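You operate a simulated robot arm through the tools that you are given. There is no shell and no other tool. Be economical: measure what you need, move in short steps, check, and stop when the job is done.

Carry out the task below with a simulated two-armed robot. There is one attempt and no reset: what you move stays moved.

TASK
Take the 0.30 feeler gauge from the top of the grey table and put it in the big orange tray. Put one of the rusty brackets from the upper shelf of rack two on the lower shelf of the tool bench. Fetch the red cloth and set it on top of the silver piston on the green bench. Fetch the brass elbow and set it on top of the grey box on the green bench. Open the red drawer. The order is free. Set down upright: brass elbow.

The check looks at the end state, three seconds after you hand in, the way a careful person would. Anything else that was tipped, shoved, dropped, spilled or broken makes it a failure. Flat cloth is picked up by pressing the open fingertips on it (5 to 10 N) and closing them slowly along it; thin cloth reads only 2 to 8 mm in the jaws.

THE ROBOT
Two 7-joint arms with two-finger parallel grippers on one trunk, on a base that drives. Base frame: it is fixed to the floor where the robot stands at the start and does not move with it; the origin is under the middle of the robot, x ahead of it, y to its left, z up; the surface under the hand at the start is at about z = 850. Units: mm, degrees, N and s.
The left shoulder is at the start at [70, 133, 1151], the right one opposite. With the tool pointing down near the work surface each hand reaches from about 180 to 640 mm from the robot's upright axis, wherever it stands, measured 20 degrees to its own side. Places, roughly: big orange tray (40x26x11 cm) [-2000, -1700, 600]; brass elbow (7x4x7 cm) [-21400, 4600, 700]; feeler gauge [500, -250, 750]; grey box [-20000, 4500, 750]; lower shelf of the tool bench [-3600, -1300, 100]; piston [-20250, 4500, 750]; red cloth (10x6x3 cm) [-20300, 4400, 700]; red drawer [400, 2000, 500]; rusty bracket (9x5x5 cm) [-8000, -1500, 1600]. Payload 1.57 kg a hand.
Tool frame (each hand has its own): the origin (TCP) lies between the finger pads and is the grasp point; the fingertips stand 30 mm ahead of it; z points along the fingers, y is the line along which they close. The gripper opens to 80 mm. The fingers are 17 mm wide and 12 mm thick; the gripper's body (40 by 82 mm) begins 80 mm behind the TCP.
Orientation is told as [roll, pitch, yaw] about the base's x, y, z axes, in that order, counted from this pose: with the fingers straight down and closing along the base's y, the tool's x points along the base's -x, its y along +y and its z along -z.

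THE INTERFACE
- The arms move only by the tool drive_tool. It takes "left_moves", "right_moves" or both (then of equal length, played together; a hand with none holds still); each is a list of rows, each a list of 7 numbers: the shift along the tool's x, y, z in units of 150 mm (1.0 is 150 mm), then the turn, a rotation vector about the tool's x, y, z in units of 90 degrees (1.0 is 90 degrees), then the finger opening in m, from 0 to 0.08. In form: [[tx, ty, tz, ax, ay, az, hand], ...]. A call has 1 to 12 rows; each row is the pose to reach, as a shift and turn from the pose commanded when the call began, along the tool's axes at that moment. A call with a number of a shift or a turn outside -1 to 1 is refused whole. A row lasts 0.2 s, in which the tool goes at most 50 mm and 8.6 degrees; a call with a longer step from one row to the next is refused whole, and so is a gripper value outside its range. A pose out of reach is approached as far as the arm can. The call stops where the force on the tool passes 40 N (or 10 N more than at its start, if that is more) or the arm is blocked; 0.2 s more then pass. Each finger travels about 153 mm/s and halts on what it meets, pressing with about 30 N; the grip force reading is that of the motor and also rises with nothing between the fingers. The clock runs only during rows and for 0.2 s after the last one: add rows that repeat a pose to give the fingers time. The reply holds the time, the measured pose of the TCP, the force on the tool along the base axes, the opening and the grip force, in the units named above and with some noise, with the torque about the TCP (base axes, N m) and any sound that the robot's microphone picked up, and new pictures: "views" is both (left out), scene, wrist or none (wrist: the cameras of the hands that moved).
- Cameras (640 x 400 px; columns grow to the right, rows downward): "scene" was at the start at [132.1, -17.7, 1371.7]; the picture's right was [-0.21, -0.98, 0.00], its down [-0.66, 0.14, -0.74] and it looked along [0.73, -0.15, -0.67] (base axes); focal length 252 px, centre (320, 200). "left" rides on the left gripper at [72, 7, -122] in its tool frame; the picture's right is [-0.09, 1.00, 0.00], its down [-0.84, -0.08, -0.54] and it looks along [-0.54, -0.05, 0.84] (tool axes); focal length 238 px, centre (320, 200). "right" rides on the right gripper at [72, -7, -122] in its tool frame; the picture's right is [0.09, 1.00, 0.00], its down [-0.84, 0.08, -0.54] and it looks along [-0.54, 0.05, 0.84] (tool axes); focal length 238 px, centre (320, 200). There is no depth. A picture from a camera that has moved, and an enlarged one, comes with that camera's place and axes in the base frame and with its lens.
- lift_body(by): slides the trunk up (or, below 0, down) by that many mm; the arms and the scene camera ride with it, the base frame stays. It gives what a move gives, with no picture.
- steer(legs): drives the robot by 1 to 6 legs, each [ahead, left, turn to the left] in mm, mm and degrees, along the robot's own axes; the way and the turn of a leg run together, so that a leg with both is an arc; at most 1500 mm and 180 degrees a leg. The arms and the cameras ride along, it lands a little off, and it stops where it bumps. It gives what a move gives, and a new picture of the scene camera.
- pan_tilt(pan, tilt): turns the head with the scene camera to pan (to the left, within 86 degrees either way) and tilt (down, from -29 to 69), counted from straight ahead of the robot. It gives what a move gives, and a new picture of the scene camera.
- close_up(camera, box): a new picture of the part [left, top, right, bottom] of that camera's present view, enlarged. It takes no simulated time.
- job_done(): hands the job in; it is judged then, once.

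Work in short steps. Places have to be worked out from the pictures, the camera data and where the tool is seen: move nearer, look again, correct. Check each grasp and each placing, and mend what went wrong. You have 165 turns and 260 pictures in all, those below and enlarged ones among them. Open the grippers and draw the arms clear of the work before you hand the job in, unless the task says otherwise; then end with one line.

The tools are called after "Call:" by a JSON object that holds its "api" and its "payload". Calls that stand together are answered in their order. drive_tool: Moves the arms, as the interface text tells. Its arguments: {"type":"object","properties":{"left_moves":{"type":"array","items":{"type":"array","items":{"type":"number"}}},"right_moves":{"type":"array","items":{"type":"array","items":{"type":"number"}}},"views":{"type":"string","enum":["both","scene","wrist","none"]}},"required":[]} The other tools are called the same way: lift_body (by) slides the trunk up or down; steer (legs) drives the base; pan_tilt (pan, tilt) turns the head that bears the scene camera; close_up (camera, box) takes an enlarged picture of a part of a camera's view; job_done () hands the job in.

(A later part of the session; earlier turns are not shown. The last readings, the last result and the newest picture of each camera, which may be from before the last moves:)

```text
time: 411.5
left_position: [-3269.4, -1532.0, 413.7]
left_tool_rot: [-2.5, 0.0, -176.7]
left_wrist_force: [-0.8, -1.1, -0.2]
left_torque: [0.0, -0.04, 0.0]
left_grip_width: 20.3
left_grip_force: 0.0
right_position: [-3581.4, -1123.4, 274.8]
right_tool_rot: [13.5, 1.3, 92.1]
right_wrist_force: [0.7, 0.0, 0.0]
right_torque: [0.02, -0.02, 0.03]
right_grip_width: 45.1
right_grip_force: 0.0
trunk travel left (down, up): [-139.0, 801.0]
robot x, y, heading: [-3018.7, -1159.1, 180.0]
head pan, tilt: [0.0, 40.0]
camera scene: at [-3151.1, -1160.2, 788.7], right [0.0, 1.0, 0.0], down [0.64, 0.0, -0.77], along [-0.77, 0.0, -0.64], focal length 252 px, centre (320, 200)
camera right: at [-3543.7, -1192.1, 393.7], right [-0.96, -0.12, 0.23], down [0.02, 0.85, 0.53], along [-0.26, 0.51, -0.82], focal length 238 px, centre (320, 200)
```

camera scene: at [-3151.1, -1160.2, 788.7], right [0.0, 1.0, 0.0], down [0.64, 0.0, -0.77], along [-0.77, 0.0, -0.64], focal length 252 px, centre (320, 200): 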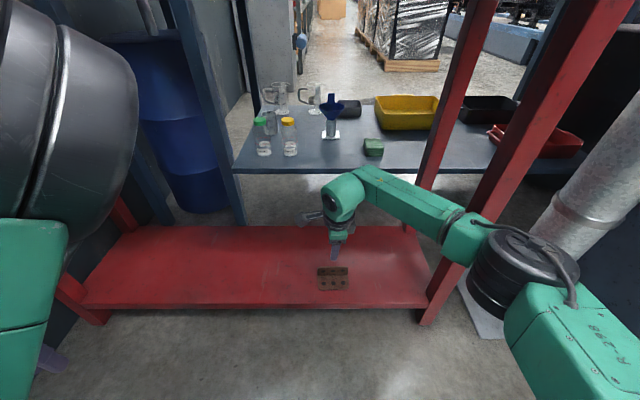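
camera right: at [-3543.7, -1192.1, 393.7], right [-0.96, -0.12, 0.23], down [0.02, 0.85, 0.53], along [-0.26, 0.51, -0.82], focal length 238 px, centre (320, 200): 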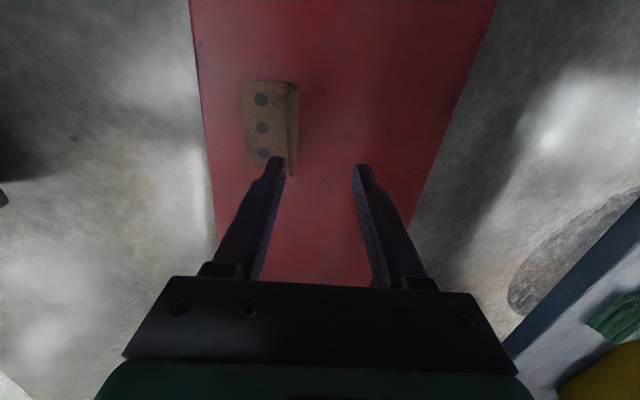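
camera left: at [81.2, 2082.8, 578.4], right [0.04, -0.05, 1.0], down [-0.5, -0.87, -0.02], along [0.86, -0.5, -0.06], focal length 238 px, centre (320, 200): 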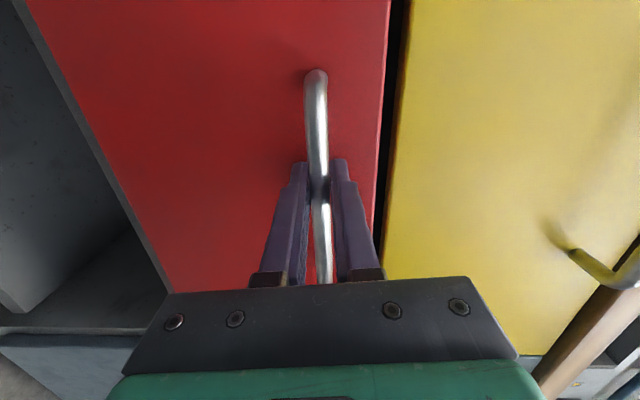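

The bracket stands on the lower shelf. I'm backing out, raising the trunk, and turning toward the exit.

Call:
{"api": "steer", "payload": {"legs": [[-230, 0, 0]]}}

Call:
{"api": "drive_tool", "payload": {"right_moves": [[0, -0.25, -0.06, 0.05, 0, 0, 0.03], [0, -0.5, -0.12, 0.1, 0, 0, 0.03], [0, -0.75, -0.18, 0.15, 0, 0, 0.03], [0, -1.0, -0.24, 0.15, 0, 0, 0.03]], "views": "none"}}

Call:
{"api": "lift_body", "payload": {"by": 400}}

Call:
{"api": "lift_body", "payload": {"by": 390}}

Call:
{"api": "drive_tool", "payload": {"right_moves": [[0, 0, -0.3, 0, 0, -0.09, 0.03], [0, 0, -0.5, 0, 0, -0.18, 0.03], [0, 0, -0.5, 0, 0, -0.27, 0.03], [0, 0, -0.5, 0, 0, -0.36, 0.03], [0, 0, -0.5, 0, 0, -0.45, 0.03], [0, 0, -0.5, 0, 0, -0.54, 0.03], [0, 0, -0.5, 0, 0, -0.63, 0.03], [0, 0, -0.5, 0, 0, -0.72, 0.03], [0, 0, -0.5, 0, 0, -0.81, 0.03], [0, 0, -0.5, 0, 0, -0.9, 0.03], [0, 0, -0.5, 0, 0, -0.99, 0.03]], "views": "none"}}

```text
time: 413.3
left_position: [-3042.4, -1533.2, 413.0]
left_tool_rot: [-2.5, 0.0, -176.7]
left_wrist_force: [0.2, 0.8, 0.5]
left_torque: [0.02, -0.01, -0.02]
left_grip_width: 19.6
left_grip_force: 0.0
right_position: [-3355.8, -1123.8, 275.9]
right_tool_rot: [13.5, 1.4, 92.3]
right_wrist_force: [0.7, -0.5, -0.3]
right_torque: [0.01, -0.01, 0.03]
right_grip_width: 45.0
right_grip_force: 0.1
trunk travel left (down, up): [-139.0, 801.0]
robot x, y, heading: [-2788.6, -1159.5, -179.9]
head pan, tilt: [0.0, 40.0]
camera scene: at [-2924.7, -1160.7, 788.8], right [0.0, 1.0, 0.0], down [0.64, 0.0, -0.77], along [-0.77, 0.0, -0.64], focal length 252 px, centre (320, 200)
```

scene: 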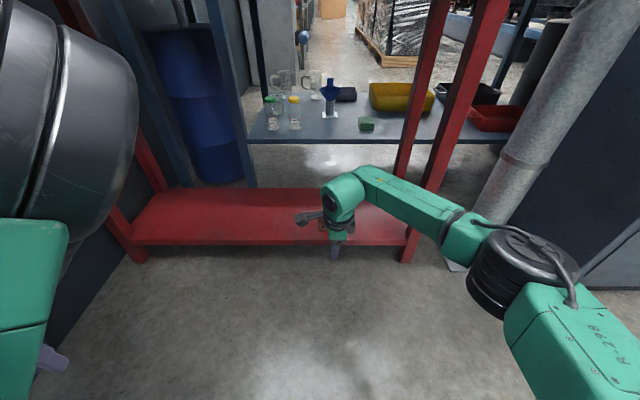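

```text
time: 414.3
left_position: [-3043.5, -1533.3, 412.9]
left_tool_rot: [-2.6, 0.0, -176.7]
left_wrist_force: [-0.7, -1.0, 0.0]
left_torque: [0.0, -0.01, -0.03]
left_grip_width: 19.6
left_grip_force: 0.0
right_position: [-3200.3, -1117.3, 274.5]
right_tool_rot: [0.0, 1.3, 92.3]
right_wrist_force: [-1.0, -0.1, -0.3]
right_torque: [0.02, 0.04, -0.03]
right_grip_width: 30.2
right_grip_force: 0.1
trunk travel left (down, up): [-139.0, 801.0]
robot x, y, heading: [-2790.0, -1162.7, -180.1]
head pan, tilt: [0.0, 40.0]
```

```text
time: 418.1
left_position: [-3076.3, -1540.4, 804.3]
left_tool_rot: [-2.6, 1.3, -179.5]
left_wrist_force: [-0.7, 1.7, 1.3]
left_torque: [-0.15, -0.07, -0.01]
left_grip_width: 20.3
left_grip_force: 0.0
right_position: [-3210.7, -1117.3, 664.2]
right_tool_rot: [-1.4, 1.0, 89.5]
right_wrist_force: [1.5, 2.0, 0.9]
right_torque: [-0.06, 0.07, -0.02]
right_grip_width: 30.0
right_grip_force: 0.0
trunk travel left (down, up): [-539.0, 401.0]
robot x, y, heading: [-2786.5, -1175.6, 177.0]
head pan, tilt: [0.0, 40.0]
```

```text
time: 421.8
left_position: [-3042.4, -1534.5, 1202.6]
left_tool_rot: [-2.5, 0.0, -176.6]
left_wrist_force: [0.5, 0.4, 0.6]
left_torque: [-0.01, 0.0, -0.02]
left_grip_width: 20.0
left_grip_force: 0.1
right_position: [-3201.3, -1117.4, 1065.6]
right_tool_rot: [0.0, 1.5, 92.3]
right_wrist_force: [0.6, -1.4, -0.5]
right_torque: [-0.03, 0.0, 0.01]
right_grip_width: 30.1
right_grip_force: 0.0
trunk travel left (down, up): [-929.0, 11.0]
robot x, y, heading: [-2789.6, -1157.3, -180.1]
head pan, tilt: [0.0, 40.0]
```

```text
time: 424.2
left_position: [-3042.5, -1533.4, 1204.6]
left_tool_rot: [-2.6, -0.1, -176.7]
left_wrist_force: [0.2, 0.1, -1.0]
left_torque: [-0.01, 0.0, 0.0]
left_grip_width: 20.1
left_grip_force: 0.0
right_position: [-3200.3, -1115.2, 1141.8]
right_tool_rot: [1.4, -0.1, -178.6]
right_wrist_force: [0.4, 0.6, 0.2]
right_torque: [0.02, 0.03, 0.03]
right_grip_width: 29.8
right_grip_force: 0.0
trunk travel left (down, up): [-929.0, 11.0]
robot x, y, heading: [-2790.1, -1158.3, -180.2]
head pan, tilt: [0.0, 40.0]
```

During the lift the robot was nudged: the left arm may have brushed the small pillar shelf. I'm looking at it.

Call:
{"api": "pan_tilt", "payload": {"pan": 86, "tilt": 40}}

Call:
{"api": "close_up", "payload": {"camera": "left", "box": [0, 0, 640, 400]}}

```text
time: 425.8
left_position: [-3041.2, -1532.1, 1203.2]
left_tool_rot: [-2.5, 0.0, -176.7]
left_wrist_force: [0.7, 0.0, -0.2]
left_torque: [0.01, -0.03, -0.02]
left_grip_width: 20.0
left_grip_force: 0.0
right_position: [-3200.6, -1115.8, 1140.1]
right_tool_rot: [1.3, 0.0, -178.7]
right_wrist_force: [0.2, -0.5, -0.3]
right_torque: [0.0, -0.01, 0.02]
right_grip_width: 30.0
right_grip_force: 0.1
trunk travel left (down, up): [-929.0, 11.0]
robot x, y, heading: [-2790.7, -1156.6, -180.0]
head pan, tilt: [85.9, 40.0]
camera scene: at [-2845.9, -1245.5, 1578.8], right [-1.0, 0.07, 0.0], down [0.05, 0.64, -0.77], along [-0.05, -0.76, -0.64], focal length 252 px, centre (320, 200)
```

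scene: 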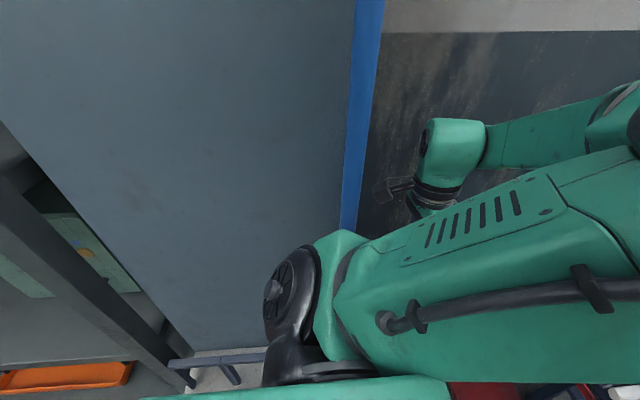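

```text
1.00 times, centred on (320, 200) of left (not enlarged: the box is as wide or as high as the picture)
camera zoom: at [-2969.2, -1541.4, 1324.8], right [-0.03, -1.0, -0.04], down [-0.84, 0.0, 0.55], along [-0.54, 0.06, -0.84], focal length 238 px, centre (320, 200)
```

zoom: 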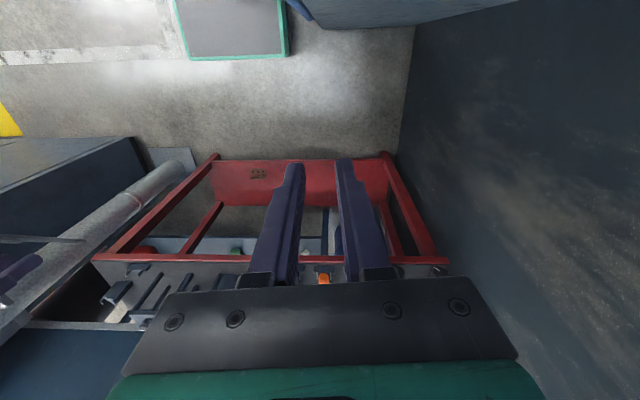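

I'm moving clear (right 250) for a full view of the pillar shelf.

Call:
{"api": "steer", "payload": {"legs": [[-100, -230, 0]]}}

Call:
{"api": "pan_tilt", "payload": {"pan": 86, "tilt": 50}}

```text
time: 427.7
left_position: [-2943.1, -1305.7, 1202.4]
left_tool_rot: [-2.7, -0.1, -177.0]
left_wrist_force: [-0.3, 0.0, 0.5]
left_torque: [0.04, -0.03, 0.02]
left_grip_width: 20.0
left_grip_force: 0.1
right_position: [-3097.8, -887.1, 1139.4]
right_tool_rot: [1.2, 0.2, -178.9]
right_wrist_force: [-0.2, 0.7, 0.0]
right_torque: [0.02, -0.01, -0.02]
right_grip_width: 29.9
right_grip_force: 0.0
trunk travel left (down, up): [-929.0, 11.0]
robot x, y, heading: [-2686.1, -933.2, 179.5]
head pan, tilt: [85.9, 40.0]
camera scene: at [-2745.4, -1019.3, 1578.5], right [-1.0, 0.08, 0.0], down [0.05, 0.64, -0.76], along [-0.06, -0.76, -0.64], focal length 252 px, centre (320, 200)
```

scene: 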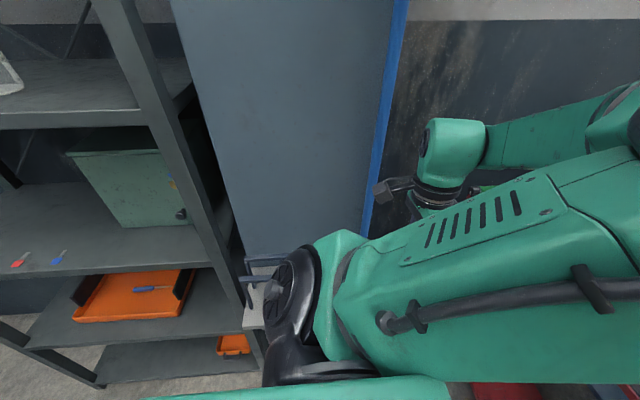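

```text
time: 428.4
left_position: [-2941.1, -1302.3, 1204.5]
left_tool_rot: [-2.6, -0.1, -176.9]
left_wrist_force: [0.2, -0.6, -0.6]
left_torque: [0.02, 0.0, 0.02]
left_grip_width: 20.2
left_grip_force: 0.0
right_position: [-3097.8, -883.7, 1140.7]
right_tool_rot: [1.4, 0.0, -178.9]
right_wrist_force: [-0.5, -1.0, -0.3]
right_torque: [-0.01, -0.02, -0.03]
right_grip_width: 29.9
right_grip_force: 0.0
trunk travel left (down, up): [-929.0, 11.0]
robot x, y, heading: [-2685.7, -932.7, 179.6]
head pan, tilt: [85.9, 50.0]
camera scene: at [-2743.2, -1007.9, 1564.6], right [-1.0, 0.08, 0.0], down [0.06, 0.76, -0.64], along [-0.05, -0.64, -0.77], focal length 252 px, centre (320, 200)
```

scene: 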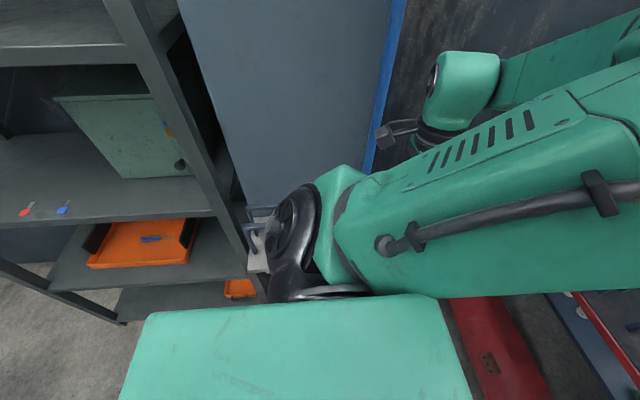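

The gauge in the tray and the bracket on the shelf look right. I'm checking the pillar shelf by turning so the left arm doesn't block the view.

Call:
{"api": "steer", "payload": {"legs": [[0, -180, 0], [0, 0, 125]]}}

Call:
{"api": "pan_tilt", "payload": {"pan": -25, "tilt": 40}}

```text
time: 435.1
left_position: [-2235.5, -748.8, 1203.3]
left_tool_rot: [-2.6, 0.0, -52.4]
left_wrist_force: [-0.7, 0.2, -0.4]
left_torque: [0.0, 0.0, -0.01]
left_grip_width: 20.0
left_grip_force: 0.1
right_position: [-2491.2, -1115.0, 1140.1]
right_tool_rot: [1.4, 0.0, -54.3]
right_wrist_force: [0.0, -0.1, 0.1]
right_torque: [0.0, 0.02, -0.02]
right_grip_width: 30.0
right_grip_force: 0.0
trunk travel left (down, up): [-929.0, 11.0]
robot x, y, heading: [-2686.6, -750.7, -55.6]
head pan, tilt: [85.9, 50.0]
camera scene: at [-2591.6, -753.4, 1564.6], right [0.5, -0.86, 0.0], down [-0.66, -0.39, -0.64], along [0.56, 0.32, -0.77], focal length 252 px, centre (320, 200)
```

scene: 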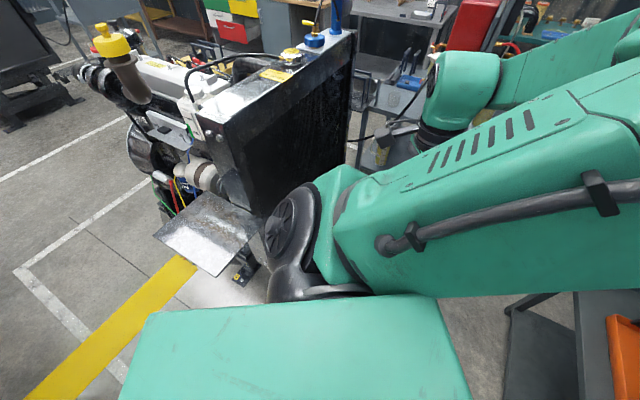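

```text
time: 437.0
left_position: [-2236.4, -749.1, 1202.7]
left_tool_rot: [-2.7, 0.0, -52.4]
left_wrist_force: [0.7, 0.1, 0.0]
left_torque: [0.04, 0.02, 0.03]
left_grip_width: 19.7
left_grip_force: 0.1
right_position: [-2491.8, -1113.2, 1140.3]
right_tool_rot: [1.4, -0.1, -54.3]
right_wrist_force: [-0.6, 0.4, 0.7]
right_torque: [0.03, 0.03, -0.01]
right_grip_width: 30.2
right_grip_force: 0.0
trunk travel left (down, up): [-929.0, 11.0]
robot x, y, heading: [-2688.1, -750.6, -55.6]
head pan, tilt: [-25.0, 40.0]
camera scene: at [-2644.2, -875.9, 1578.8], right [-0.99, -0.16, 0.0], down [-0.1, 0.63, -0.77], along [0.12, -0.76, -0.64], focal length 252 px, centre (320, 200)
```

scene: 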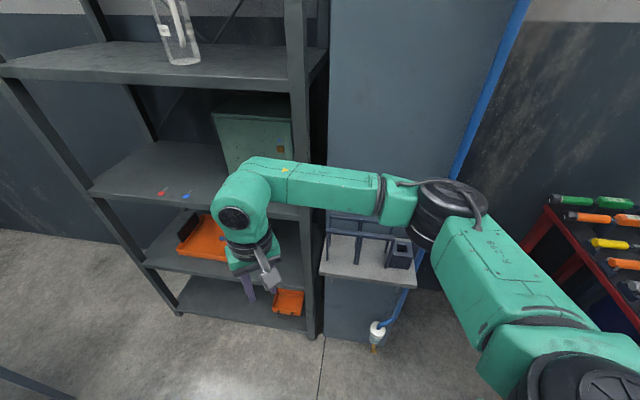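

The pillar shelf's rack and block are fine. Now I'm leaving bay 3 by the same gap.

Call:
{"api": "steer", "payload": {"legs": [[10, -251, 0], [0, 0, 145.6]]}}

```text
time: 444.9
left_position: [-3269.9, -658.1, 1203.7]
left_tool_rot: [-2.6, 0.0, 95.1]
left_wrist_force: [-0.1, 0.1, -0.4]
left_torque: [-0.02, -0.02, 0.01]
left_grip_width: 19.8
left_grip_force: 0.0
right_position: [-2857.0, -489.3, 1140.8]
right_tool_rot: [1.4, -0.1, 93.1]
right_wrist_force: [-0.2, 0.9, -1.2]
right_torque: [0.01, 0.01, -0.03]
right_grip_width: 30.0
right_grip_force: 0.2
trunk travel left (down, up): [-929.0, 11.0]
robot x, y, heading: [-2889.5, -902.2, 92.0]
head pan, tilt: [-25.0, 40.0]
camera scene: at [-2857.4, -772.8, 1578.7], right [0.92, -0.39, 0.0], down [-0.25, -0.59, -0.77], along [0.3, 0.7, -0.64], focal length 252 px, centre (320, 200)
```

scene: 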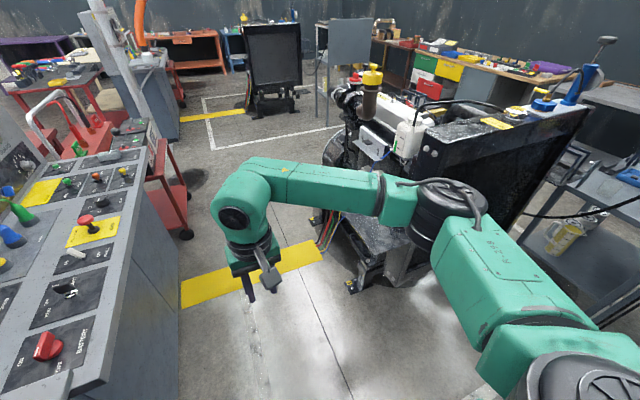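

I'm driving out to y≈1990, then turning west.

Call:
{"api": "steer", "payload": {"legs": [[1000, 0, -2], [1000, 0, 0], [900, 0, 0], [0, 0, 90], [1100, 0, 0], [1050, 0, 0]]}}

Call:
{"api": "pan_tilt", "payload": {"pan": -45, "tilt": 20}}

```text
time: 473.4
left_position: [-5291.5, 1648.5, 1204.1]
left_tool_rot: [-2.5, -0.1, -176.4]
left_wrist_force: [0.3, -0.2, -0.5]
left_torque: [0.02, 0.01, 0.01]
left_grip_width: 20.0
left_grip_force: 0.1
right_position: [-5451.2, 2064.5, 1141.6]
right_tool_rot: [1.4, -0.1, -178.4]
right_wrist_force: [-0.5, -0.6, 0.2]
right_torque: [0.01, 0.02, -0.02]
right_grip_width: 30.3
right_grip_force: 0.1
trunk travel left (down, up): [-929.0, 11.0]
robot x, y, heading: [-5040.5, 2021.7, -180.0]
head pan, tilt: [-25.0, 40.0]
camera scene: at [-5167.1, 2056.6, 1578.9], right [0.42, 0.91, 0.0], down [0.58, -0.27, -0.77], along [-0.7, 0.32, -0.64], focal length 252 px, centre (320, 200)
```

scene: 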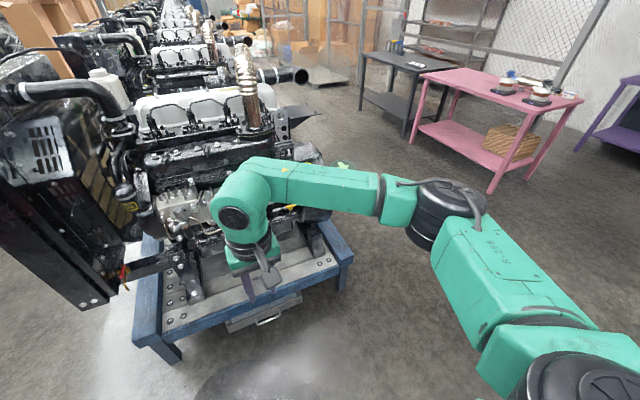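

```text
time: 474.3
left_position: [-5292.2, 1647.8, 1204.1]
left_tool_rot: [-2.6, 0.0, -176.4]
left_wrist_force: [-0.9, -0.6, -0.4]
left_torque: [0.0, 0.03, 0.01]
left_grip_width: 20.0
left_grip_force: 0.0
right_position: [-5451.3, 2065.3, 1140.9]
right_tool_rot: [1.4, 0.0, -178.4]
right_wrist_force: [-0.2, 0.0, 0.2]
right_torque: [-0.01, 0.03, 0.0]
right_grip_width: 29.9
right_grip_force: 0.0
trunk travel left (down, up): [-929.0, 11.0]
robot x, y, heading: [-5042.9, 2021.5, -180.0]
head pan, tilt: [-45.0, 20.0]
camera scene: at [-5157.6, 2086.5, 1610.1], right [0.7, 0.71, 0.0], down [0.24, -0.24, -0.94], along [-0.67, 0.66, -0.34], focal length 252 px, centre (320, 200)
```

scene: 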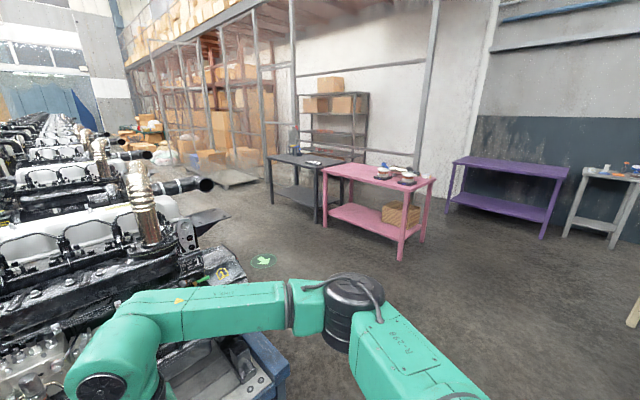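

Wide walkway at y≈3600 right of the engine row. I'm sliding there and driving west.

Call:
{"api": "steer", "payload": {"legs": [[0, -810, 0], [0, -810, 0], [1400, 0, 0], [1400, 0, 0], [1400, 0, 0]]}}

Call:
{"api": "pan_tilt", "payload": {"pan": -10, "tilt": 15}}

```text
time: 502.0
left_position: [-9436.3, 3186.2, 1203.3]
left_tool_rot: [-2.6, -0.2, -173.8]
left_wrist_force: [0.0, -0.1, 0.1]
left_torque: [0.01, 0.01, 0.01]
left_grip_width: 20.1
left_grip_force: 0.0
right_position: [-9614.9, 3596.3, 1141.5]
right_tool_rot: [1.5, -0.1, -175.6]
right_wrist_force: [-0.7, 0.3, -0.4]
right_torque: [0.01, -0.03, 0.03]
right_grip_width: 30.2
right_grip_force: 0.1
trunk travel left (down, up): [-929.0, 11.0]
robot x, y, heading: [-9203.2, 3572.2, -177.3]
head pan, tilt: [-45.0, 20.0]
camera scene: at [-9321.4, 3631.0, 1610.3], right [0.67, 0.74, 0.0], down [0.25, -0.23, -0.94], along [-0.7, 0.63, -0.34], focal length 252 px, centre (320, 200)
```

scene: 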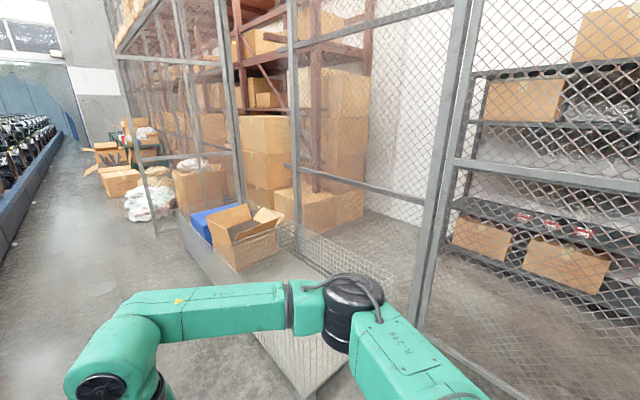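

```text
time: 503.0
left_position: [-9437.5, 3187.0, 1203.3]
left_tool_rot: [-2.5, -0.1, -173.9]
left_wrist_force: [0.1, -0.6, -0.4]
left_torque: [-0.03, -0.02, 0.03]
left_grip_width: 20.1
left_grip_force: 0.0
right_position: [-9616.4, 3596.4, 1140.9]
right_tool_rot: [1.4, 0.0, -175.8]
right_wrist_force: [0.1, 0.4, -0.5]
right_torque: [0.0, 0.01, -0.02]
right_grip_width: 29.8
right_grip_force: 0.0
trunk travel left (down, up): [-929.0, 11.0]
robot x, y, heading: [-9205.2, 3571.2, -177.3]
head pan, tilt: [-10.0, 15.0]
camera scene: at [-9346.1, 3580.2, 1618.3], right [0.12, 0.99, 0.0], down [0.26, -0.03, -0.97], along [-0.96, 0.12, -0.26], focal length 252 px, centre (320, 200)
```

scene: 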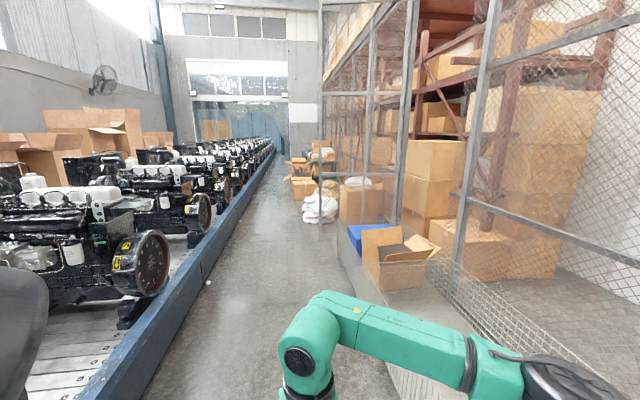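

The lane is y 2600–4250, with boxes protruding farther on. I'm shifting to y≈3150 and continuing west.

Call:
{"api": "steer", "payload": {"legs": [[1400, 400, -2.7], [1400, 0, 0], [1400, 0, 0], [1400, 0, 0]]}}

```text
time: 530.0
left_position: [-15038.8, 2793.9, 1202.9]
left_tool_rot: [-2.6, -0.1, -178.2]
left_wrist_force: [-1.1, 0.1, 0.0]
left_torque: [-0.04, 0.04, 0.01]
left_grip_width: 19.9
left_grip_force: 0.0
right_position: [-15184.1, 3215.6, 1142.5]
right_tool_rot: [1.4, -0.2, 179.8]
right_wrist_force: [-0.6, -0.5, 0.1]
right_torque: [0.0, 0.01, 0.03]
right_grip_width: 30.1
right_grip_force: 0.1
trunk travel left (down, up): [-929.0, 11.0]
robot x, y, heading: [-14778.1, 3157.3, 178.3]
head pan, tilt: [-10.0, 15.0]
camera scene: at [-14917.0, 3178.6, 1618.4], right [0.2, 0.98, 0.0], down [0.25, -0.05, -0.97], along [-0.95, 0.19, -0.26], focal length 252 px, centre (320, 200)
```

scene: 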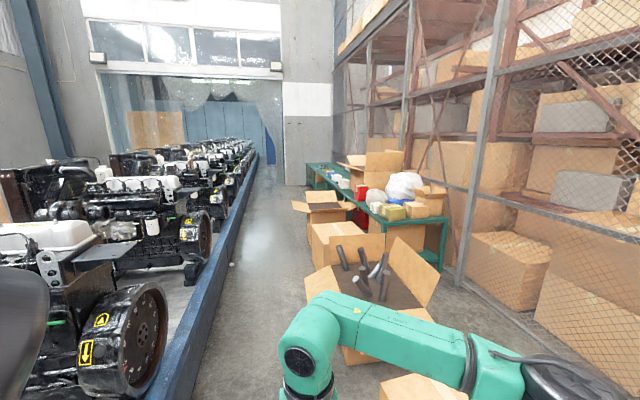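

Green benches are ahead on the right past cartons. I'm continuing 3.4 m along y≈3130.

Call:
{"api": "steer", "payload": {"legs": [[1200, 0, 1.7], [1200, 0, 0], [1100, 0, 0]]}}

Call:
{"api": "pan_tilt", "payload": {"pan": -40, "tilt": 20}}

```text
time: 547.1
left_position: [-18538.4, 2709.8, 1202.4]
left_tool_rot: [-2.6, 0.0, -173.6]
left_wrist_force: [-0.2, 0.0, 0.8]
left_torque: [-0.01, 0.03, -0.01]
left_grip_width: 19.7
left_grip_force: 0.1
right_position: [-18716.9, 3118.9, 1141.2]
right_tool_rot: [1.4, -0.2, -175.5]
right_wrist_force: [0.9, -0.5, -0.7]
right_torque: [0.03, -0.03, -0.02]
right_grip_width: 30.0
right_grip_force: 0.1
trunk travel left (down, up): [-929.0, 11.0]
robot x, y, heading: [-18305.2, 3094.8, -176.8]
head pan, tilt: [-10.0, 15.0]
camera scene: at [-18447.0, 3104.1, 1618.4], right [0.12, 0.99, 0.0], down [0.26, -0.03, -0.97], along [-0.96, 0.12, -0.26], focal length 252 px, centre (320, 200)
```

scene: 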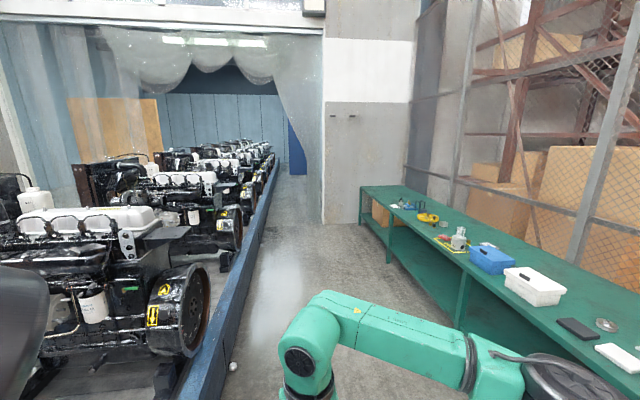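

```text
time: 548.0
left_position: [-18538.0, 2711.0, 1203.5]
left_tool_rot: [-2.6, 0.0, -173.7]
left_wrist_force: [-0.6, -0.1, 0.9]
left_torque: [-0.04, 0.01, 0.01]
left_grip_width: 19.9
left_grip_force: 0.1
right_position: [-18718.7, 3119.3, 1139.9]
right_tool_rot: [1.4, 0.0, -175.6]
right_wrist_force: [-0.1, 0.0, -0.8]
right_torque: [-0.01, 0.0, 0.01]
right_grip_width: 29.9
right_grip_force: 0.2
trunk travel left (down, up): [-929.0, 11.0]
robot x, y, heading: [-18306.5, 3099.6, -176.9]
head pan, tilt: [-40.0, 20.0]
camera scene: at [-18430.3, 3148.5, 1610.2], right [0.6, 0.8, 0.0], down [0.27, -0.21, -0.94], along [-0.75, 0.57, -0.34], focal length 252 px, centre (320, 200)
```

scene: 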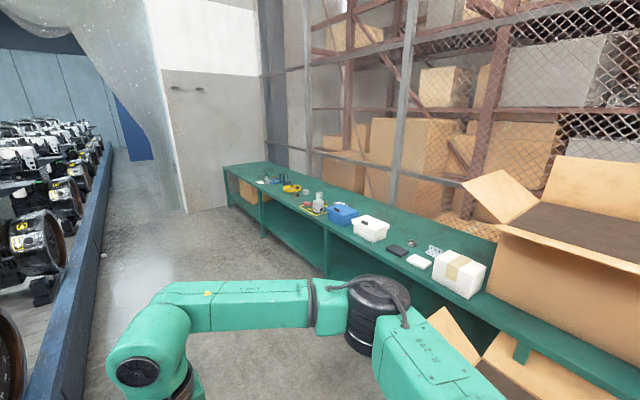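

The green bench runs along the right wall. I'm zooming in on its items.

Call:
{"api": "close_up", "payload": {"camera": "scene", "box": [220, 150, 500, 300]}}

```text
2.29 times, centred on (360, 225) of scene
camera zoom: at [-18430.3, 3148.5, 1610.2], right [0.6, 0.8, 0.0], down [0.27, -0.21, -0.94], along [-0.75, 0.57, -0.34], focal length 576 px, centre (229, 143)
```

zoom: 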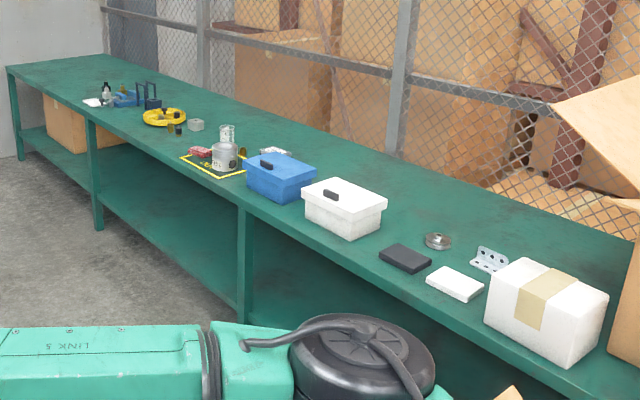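

Piston, red cloth and boxes are near x≈−20000…−20300. I'm driving there and turning to face the bench.

Call:
{"api": "steer", "payload": {"legs": [[850, -200, -1.6], [850, -200, -1.5], [0, 0, -90]]}}

Call:
{"api": "pan_tilt", "payload": {"pan": 0, "tilt": 35}}

```text
time: 560.7
left_position: [-20388.1, 3720.8, 1203.1]
left_tool_rot: [-2.6, 0.0, 92.3]
left_wrist_force: [0.2, 1.1, 1.0]
left_torque: [0.0, -0.01, -0.02]
left_grip_width: 20.0
left_grip_force: 0.1
right_position: [-19967.0, 3870.4, 1139.9]
right_tool_rot: [1.3, 0.0, 90.3]
right_wrist_force: [0.0, 0.1, 0.0]
right_torque: [0.01, 0.01, -0.02]
right_grip_width: 30.0
right_grip_force: 0.1
trunk travel left (down, up): [-929.0, 11.0]
robot x, y, heading: [-20020.4, 3459.1, 88.8]
head pan, tilt: [-40.0, 20.0]
camera scene: at [-19958.0, 3580.7, 1610.2], right [0.75, -0.66, 0.0], down [-0.22, -0.26, -0.94], along [0.62, 0.71, -0.34], focal length 252 px, centre (320, 200)
```

scene: 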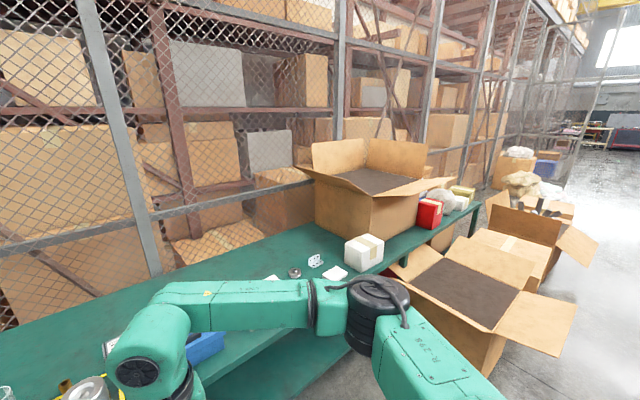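

```text
time: 561.8
left_position: [-20387.6, 3720.4, 1202.3]
left_tool_rot: [-2.5, 0.1, 92.2]
left_wrist_force: [-0.1, -0.8, 0.1]
left_torque: [0.02, 0.02, -0.01]
left_grip_width: 20.0
left_grip_force: 0.0
right_position: [-19967.3, 3870.4, 1141.1]
right_tool_rot: [1.4, 0.0, 90.2]
right_wrist_force: [-0.9, -0.4, -0.2]
right_torque: [-0.02, 0.01, 0.0]
right_grip_width: 30.0
right_grip_force: 0.1
trunk travel left (down, up): [-929.0, 11.0]
robot x, y, heading: [-20020.1, 3461.5, 88.8]
head pan, tilt: [0.0, 35.0]
camera scene: at [-20017.0, 3598.5, 1586.3], right [1.0, -0.02, 0.0], down [-0.01, -0.57, -0.82], along [0.02, 0.82, -0.57], focal length 252 px, centre (320, 200)
```

scene: 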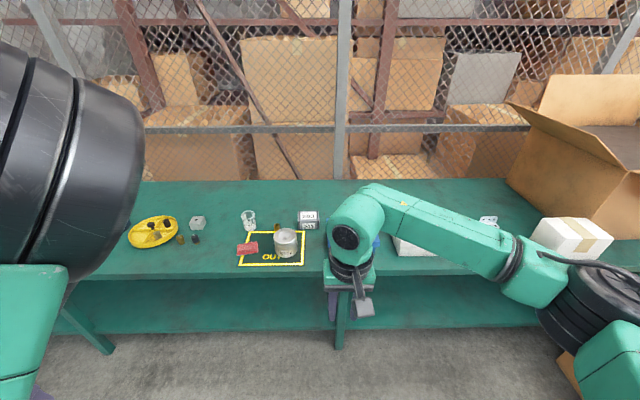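

I can see the piston, red cloth and a small labelled box. Zooming in.

Call:
{"api": "close_up", "payload": {"camera": "scene", "box": [110, 190, 350, 290]}}

```text
2.67 times, centred on (230, 240) of scene
camera zoom: at [-20017.0, 3598.5, 1586.3], right [1.0, -0.02, 0.0], down [-0.01, -0.57, -0.82], along [0.02, 0.82, -0.57], focal length 672 px, centre (560, 93)
```

zoom: 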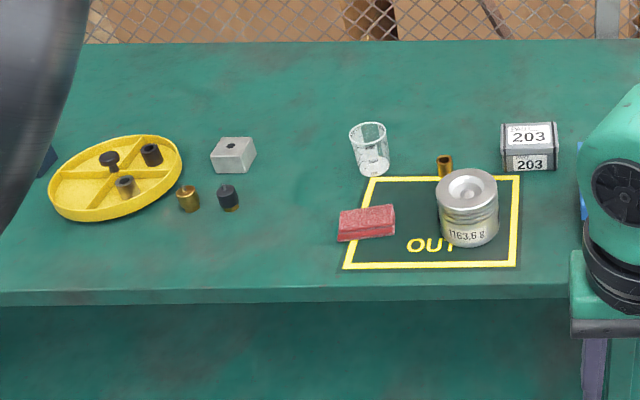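

Identified: piston (−20154, 4399), red cloth (−20321, 4410), grey "203" box (−20049, 4582); table z≈740. I'm moving closer to the cloth and turning the right hand to close front-back.

Call:
{"api": "steer", "payload": {"legs": [[450, 400, 1]]}}

Call:
{"api": "drive_tool", "payload": {"right_moves": [[0, 0, 0, 0, 0, 0.09, 0.08], [0, 0, 0, 0, 0, 0.18, 0.08], [0, 0, 0, 0, 0, 0.27, 0.08], [0, 0, 0, 0, 0, 0.36, 0.08], [0, 0, 0, 0, 0, 0.45, 0.08], [0, 0, 0, 0, 0, 0.54, 0.08], [0, 0, 0, 0, 0, 0.63, 0.08], [0, 0, 0, 0, 0, 0.72, 0.08], [0, 0, 0, 0, 0, 0.81, 0.08], [0, 0, 0, 0, 0, 0.9, 0.08], [0, 0, 0, 0, 0, 0.98, 0.08]], "views": "none"}}

Call:
{"api": "lift_body", "payload": {"by": -230}}

Call:
{"api": "pan_tilt", "payload": {"pan": -15, "tilt": 48}}

Call:
{"api": "close_up", "payload": {"camera": "right", "box": [0, 0, 640, 400]}}

```text
time: 565.2
left_position: [-20787.9, 4158.2, 1203.5]
left_tool_rot: [-2.7, 0.0, 93.5]
left_wrist_force: [0.6, -0.6, 0.9]
left_torque: [0.05, 0.01, 0.03]
left_grip_width: 20.1
left_grip_force: 0.1
right_position: [-20370.9, 4318.7, 1141.0]
right_tool_rot: [1.4, -0.1, 91.6]
right_wrist_force: [0.7, 0.8, -0.7]
right_torque: [0.05, 0.01, -0.02]
right_grip_width: 30.1
right_grip_force: 0.0
trunk travel left (down, up): [-929.0, 11.0]
robot x, y, heading: [-20416.2, 3905.5, 90.3]
head pan, tilt: [0.0, 35.0]
camera scene: at [-20414.0, 4044.6, 1586.5], right [1.0, 0.0, 0.0], down [0.0, -0.57, -0.82], along [0.0, 0.82, -0.57], focal length 252 px, centre (320, 200)
```

scene: 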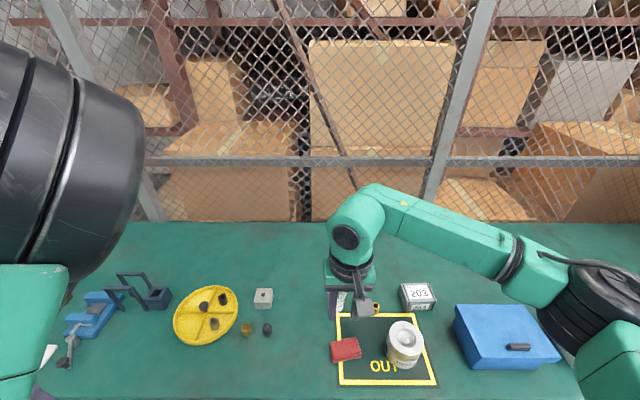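

```text
time: 567.6
left_position: [-20788.0, 4160.9, 1202.1]
left_tool_rot: [-2.6, 0.1, 93.7]
left_wrist_force: [-0.3, -0.1, 0.4]
left_torque: [0.03, 0.01, -0.01]
left_grip_width: 19.6
left_grip_force: 0.1
right_position: [-20372.4, 4319.8, 1141.0]
right_tool_rot: [0.1, 1.4, 3.2]
right_wrist_force: [0.0, -0.5, 0.2]
right_torque: [-0.01, -0.01, 0.0]
right_grip_width: 80.1
right_grip_force: 0.2
trunk travel left (down, up): [-929.0, 11.0]
robot x, y, heading: [-20413.3, 3909.5, 90.1]
head pan, tilt: [0.0, 35.0]
```

```text
time: 570.0
left_position: [-20788.8, 4159.3, 972.8]
left_tool_rot: [-2.5, 0.0, 93.6]
left_wrist_force: [-0.4, -0.3, 0.9]
left_torque: [-0.01, 0.0, 0.04]
left_grip_width: 19.9
left_grip_force: 0.1
right_position: [-20372.4, 4319.7, 911.0]
right_tool_rot: [0.1, 1.4, 3.3]
right_wrist_force: [-0.1, -0.7, 0.1]
right_torque: [0.0, -0.01, 0.01]
right_grip_width: 79.9
right_grip_force: 0.0
trunk travel left (down, up): [-699.0, 241.0]
robot x, y, heading: [-20412.2, 3907.8, 90.5]
head pan, tilt: [0.0, 35.0]
```

```text
time: 570.8
left_position: [-20789.2, 4159.9, 972.1]
left_tool_rot: [-2.6, 0.1, 93.6]
left_wrist_force: [0.8, -0.9, -0.5]
left_torque: [-0.03, 0.0, 0.0]
left_grip_width: 20.2
left_grip_force: 0.1
right_position: [-20371.9, 4320.5, 911.0]
right_tool_rot: [0.1, 1.4, 3.4]
right_wrist_force: [-0.1, 0.6, -0.5]
right_torque: [-0.01, 0.01, 0.0]
right_grip_width: 80.1
right_grip_force: 0.2
trunk travel left (down, up): [-699.0, 241.0]
robot x, y, heading: [-20416.1, 3908.8, 90.2]
head pan, tilt: [-15.0, 48.0]
camera scene: at [-20395.1, 4034.3, 1337.4], right [0.97, -0.25, 0.0], down [-0.19, -0.72, -0.67], along [0.17, 0.65, -0.74], focal length 252 px, centre (320, 200)
```

scene: 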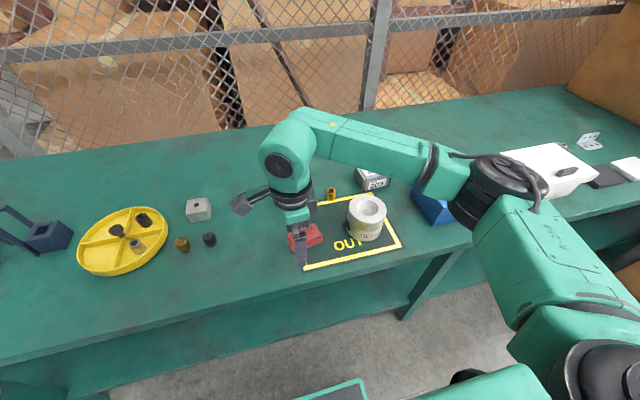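

```text
1.00 times, centred on (320, 200) of right (not enlarged: the box is as wide or as high as the picture)
camera zoom: at [-20439.8, 4307.6, 1034.1], right [-0.15, 0.99, 0.0], down [0.84, 0.13, 0.52], along [0.52, 0.08, -0.85], focal length 238 px, centre (320, 200)
```

zoom: 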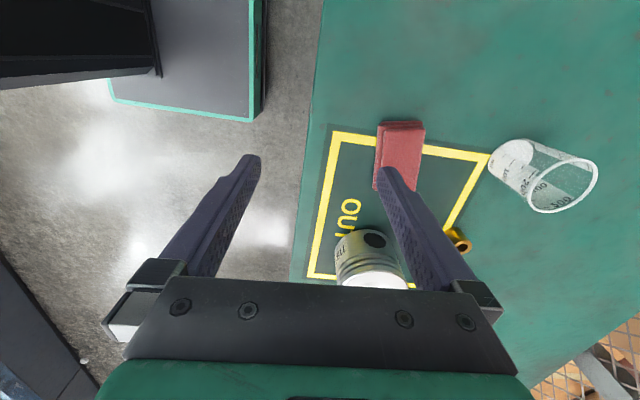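

The cloth is centred at about (−20343, 4418). I'm moving above it, still high.

Call:
{"api": "drive_tool", "payload": {"right_moves": [[-0.08, 0.22, 0.05, 0, 0, 0, 0.08], [-0.16, 0.44, 0.1, 0, 0, 0, 0.08], [-0.233, 0.64, 0.2, 0, 0, 0, 0.08], [-0.233, 0.64, 0.5, 0, 0, 0.03, 0.08]], "views": "both"}}

```text
time: 571.8
left_position: [-20789.0, 4158.6, 973.2]
left_tool_rot: [-2.6, 0.1, 93.5]
left_wrist_force: [0.4, 0.6, -0.2]
left_torque: [-0.01, -0.03, 0.0]
left_grip_width: 20.1
left_grip_force: 0.0
right_position: [-20345.1, 4419.1, 835.1]
right_tool_rot: [0.0, 1.4, 0.7]
right_wrist_force: [-0.4, -0.2, -0.5]
right_torque: [-0.01, 0.0, -0.01]
right_grip_width: 80.0
right_grip_force: 0.1
trunk travel left (down, up): [-699.0, 241.0]
robot x, y, heading: [-20414.6, 3905.2, 90.1]
head pan, tilt: [-15.0, 48.0]
camera scene: at [-20394.7, 4034.9, 1337.3], right [0.97, -0.26, 0.0], down [-0.19, -0.72, -0.67], along [0.17, 0.65, -0.74], focal length 252 px, centre (320, 200)
camera right: at [-20412.5, 4409.8, 958.6], right [-0.1, 0.99, 0.0], down [0.85, 0.09, 0.52], along [0.52, 0.06, -0.85], focal length 238 px, centre (320, 200)
```

scene: 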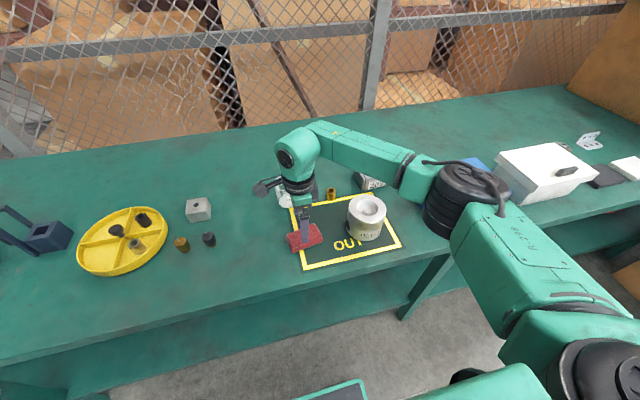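
right: 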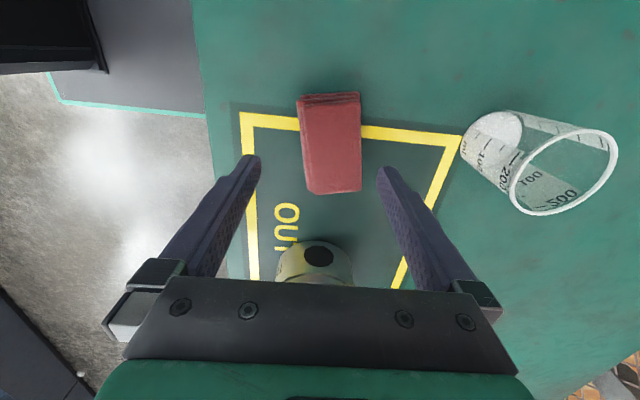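

The cloth's long axis is about 12° off. I'm aligning the yaw and lowering around it.

Call:
{"api": "drive_tool", "payload": {"right_moves": [[0, 0.05, 0.1, 0, 0, -0.07, 0.08], [0, 0.05, 0.25, 0, 0, -0.125, 0.08], [0, 0.05, 0.34, 0, 0, -0.125, 0.08], [0, 0.05, 0.4, 0, 0, -0.125, 0.08]], "views": "wrist"}}

```text
time: 572.8
left_position: [-20788.2, 4160.4, 973.7]
left_tool_rot: [-2.7, 0.0, 93.7]
left_wrist_force: [-0.1, -0.2, 0.1]
left_torque: [0.0, -0.01, 0.0]
left_grip_width: 19.9
left_grip_force: 0.1
right_position: [-20345.8, 4425.1, 774.9]
right_tool_rot: [0.3, 1.3, 12.0]
right_wrist_force: [1.1, 0.2, 0.2]
right_torque: [0.01, -0.03, -0.01]
right_grip_width: 79.8
right_grip_force: 0.0
trunk travel left (down, up): [-699.0, 241.0]
robot x, y, heading: [-20413.1, 3909.4, 90.1]
head pan, tilt: [-15.0, 48.0]
camera right: at [-20412.2, 4403.0, 898.4], right [-0.3, 0.96, 0.01], down [0.82, 0.25, 0.52], along [0.5, 0.16, -0.85], focal length 238 px, centre (320, 200)
```

right: 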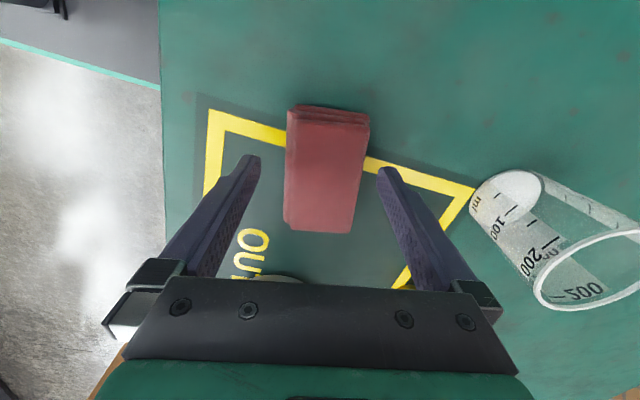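

The cloth is between the fingers. Closing slowly.

Call:
{"api": "drive_tool", "payload": {"right_moves": [[0, 0, 0.015, 0, 0, 0, 0.065], [0, 0, 0.015, 0, 0, 0, 0.055], [0, 0, 0.015, 0, 0, 0, 0.045], [0, 0, 0.015, 0, 0, 0, 0.035], [0, 0, 0.015, 0, 0, 0, 0.02], [0, 0, 0.015, 0, 0, 0, 0.0], [0, 0, 0.015, 0, 0, 0, 0.0]], "views": "none"}}

Call:
{"api": "drive_tool", "payload": {"right_moves": [[0, 0, -0.15, 0, 0, 0, 0.0], [0, 0, -0.4, 0, 0, 0, 0.0], [0, 0, -0.7, 0, 0, 0, 0.0], [0, 0, -0.98, 0, 0, 0, 0.0]], "views": "both"}}

```text
time: 574.4
left_position: [-20788.0, 4161.0, 972.9]
left_tool_rot: [-2.6, 0.0, 93.5]
left_wrist_force: [1.0, 1.2, 0.4]
left_torque: [0.03, -0.01, 0.02]
left_grip_width: 20.1
left_grip_force: 0.2
right_position: [-20346.7, 4424.4, 773.2]
right_tool_rot: [0.3, 1.3, 12.0]
right_wrist_force: [0.2, 0.7, 1.9]
right_torque: [0.07, 0.0, -0.06]
right_grip_width: 55.9
right_grip_force: 29.9
trunk travel left (down, up): [-699.0, 241.0]
robot x, y, heading: [-20413.8, 3908.1, 90.5]
head pan, tilt: [-15.0, 48.0]
```

```text
time: 575.4
left_position: [-20788.2, 4159.5, 973.2]
left_tool_rot: [-2.6, -0.1, 93.6]
left_wrist_force: [-0.6, 0.1, 0.2]
left_torque: [0.04, 0.0, 0.01]
left_grip_width: 20.0
left_grip_force: 0.2
right_position: [-20341.8, 4423.6, 918.1]
right_tool_rot: [0.3, 1.3, 12.1]
right_wrist_force: [-0.5, 0.1, 0.1]
right_torque: [0.0, 0.03, 0.0]
right_grip_width: 56.2
right_grip_force: 30.3
trunk travel left (down, up): [-699.0, 241.0]
robot x, y, heading: [-20416.1, 3909.9, 90.3]
head pan, tilt: [-15.0, 48.0]
camera scene: at [-20395.2, 4033.5, 1337.3], right [0.97, -0.26, 0.0], down [-0.19, -0.72, -0.67], along [0.17, 0.65, -0.74], focal length 252 px, centre (320, 200)
camera right: at [-20408.2, 4401.3, 1041.6], right [-0.3, 0.96, 0.01], down [0.82, 0.25, 0.52], along [0.5, 0.16, -0.85], focal length 238 px, centre (320, 200)
```

scene: 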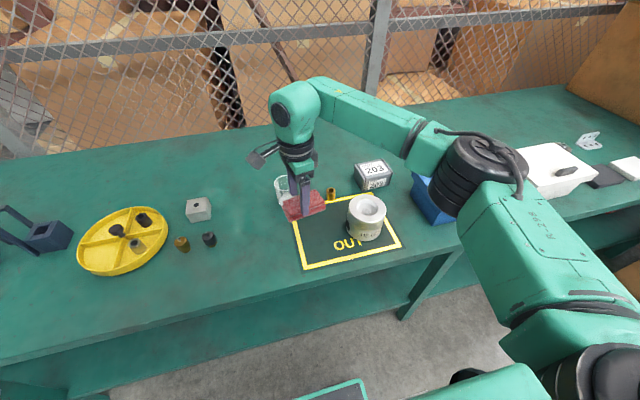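
right: 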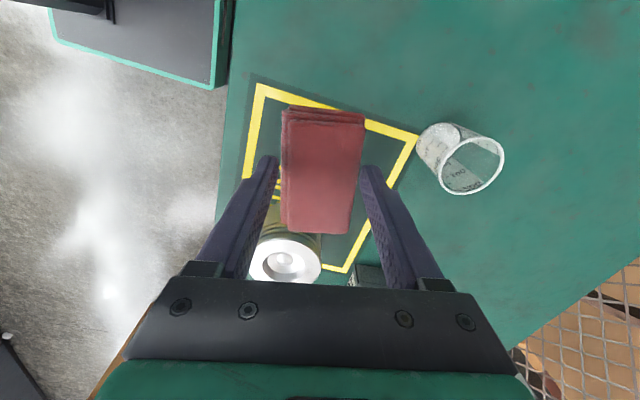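

The cloth is held (56 mm). The piston top is at about (−20152, 4429, 806). I'm moving over it at height.

Call:
{"api": "drive_tool", "payload": {"right_moves": [[-0.3, -0.06, 0, 0, 0, 0, 0.0], [-0.6, -0.115, 0, 0, 0, 0, 0.0], [-0.8, -0.15, 0, 0, 0, 0, 0.0]], "views": "none"}}

Call:
{"api": "drive_tool", "payload": {"right_moves": [[-0.25, -0.05, 0, 0, 0, 0, 0.0], [-0.446, -0.081, 0, 0, 0, 0, 0.0], [-0.446, -0.081, 0, 0, 0, 0, 0.0]], "views": "both"}}

```text
time: 576.2
left_position: [-20787.9, 4160.0, 974.1]
left_tool_rot: [-2.6, 0.0, 93.6]
left_wrist_force: [1.5, 0.4, 0.0]
left_torque: [0.01, 0.01, 0.02]
left_grip_width: 20.1
left_grip_force: 0.0
right_position: [-20218.6, 4429.0, 914.7]
right_tool_rot: [0.3, 1.4, 11.9]
right_wrist_force: [0.0, -0.4, 0.7]
right_torque: [-0.01, 0.03, 0.03]
right_grip_width: 56.0
right_grip_force: 29.5
trunk travel left (down, up): [-699.0, 241.0]
robot x, y, heading: [-20410.2, 3908.3, 89.9]
head pan, tilt: [-15.0, 48.0]
```

```text
time: 577.0
left_position: [-20789.2, 4159.2, 973.6]
left_tool_rot: [-2.7, 0.0, 93.6]
left_wrist_force: [-0.7, -0.4, -0.1]
left_torque: [-0.04, -0.03, -0.01]
left_grip_width: 20.0
left_grip_force: 0.1
right_position: [-20151.0, 4430.8, 915.8]
right_tool_rot: [0.3, 1.3, 12.0]
right_wrist_force: [-0.4, 0.2, -0.7]
right_torque: [-0.02, -0.03, -0.02]
right_grip_width: 56.0
right_grip_force: 30.1
trunk travel left (down, up): [-699.0, 241.0]
robot x, y, heading: [-20417.8, 3907.9, 90.1]
head pan, tilt: [-15.0, 48.0]
camera scene: at [-20395.8, 4034.5, 1337.3], right [0.97, -0.26, 0.0], down [-0.19, -0.72, -0.67], along [0.17, 0.65, -0.74], focal length 252 px, centre (320, 200)
camera right: at [-20217.7, 4407.8, 1038.6], right [-0.3, 0.96, 0.01], down [0.82, 0.25, 0.52], along [0.5, 0.16, -0.85], focal length 238 px, centre (320, 200)
```

scene: 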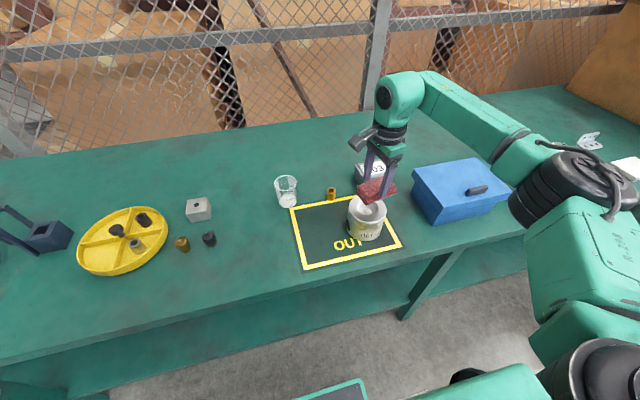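
right: 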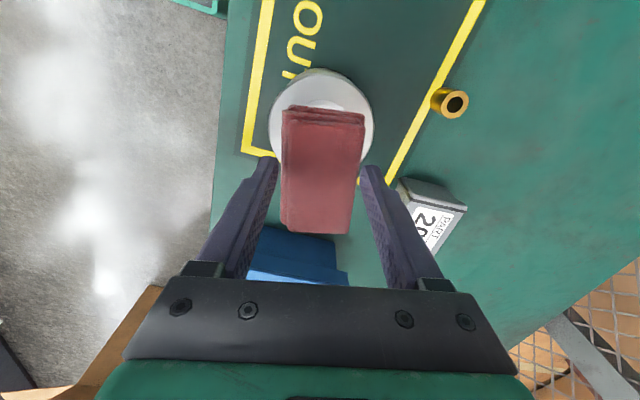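

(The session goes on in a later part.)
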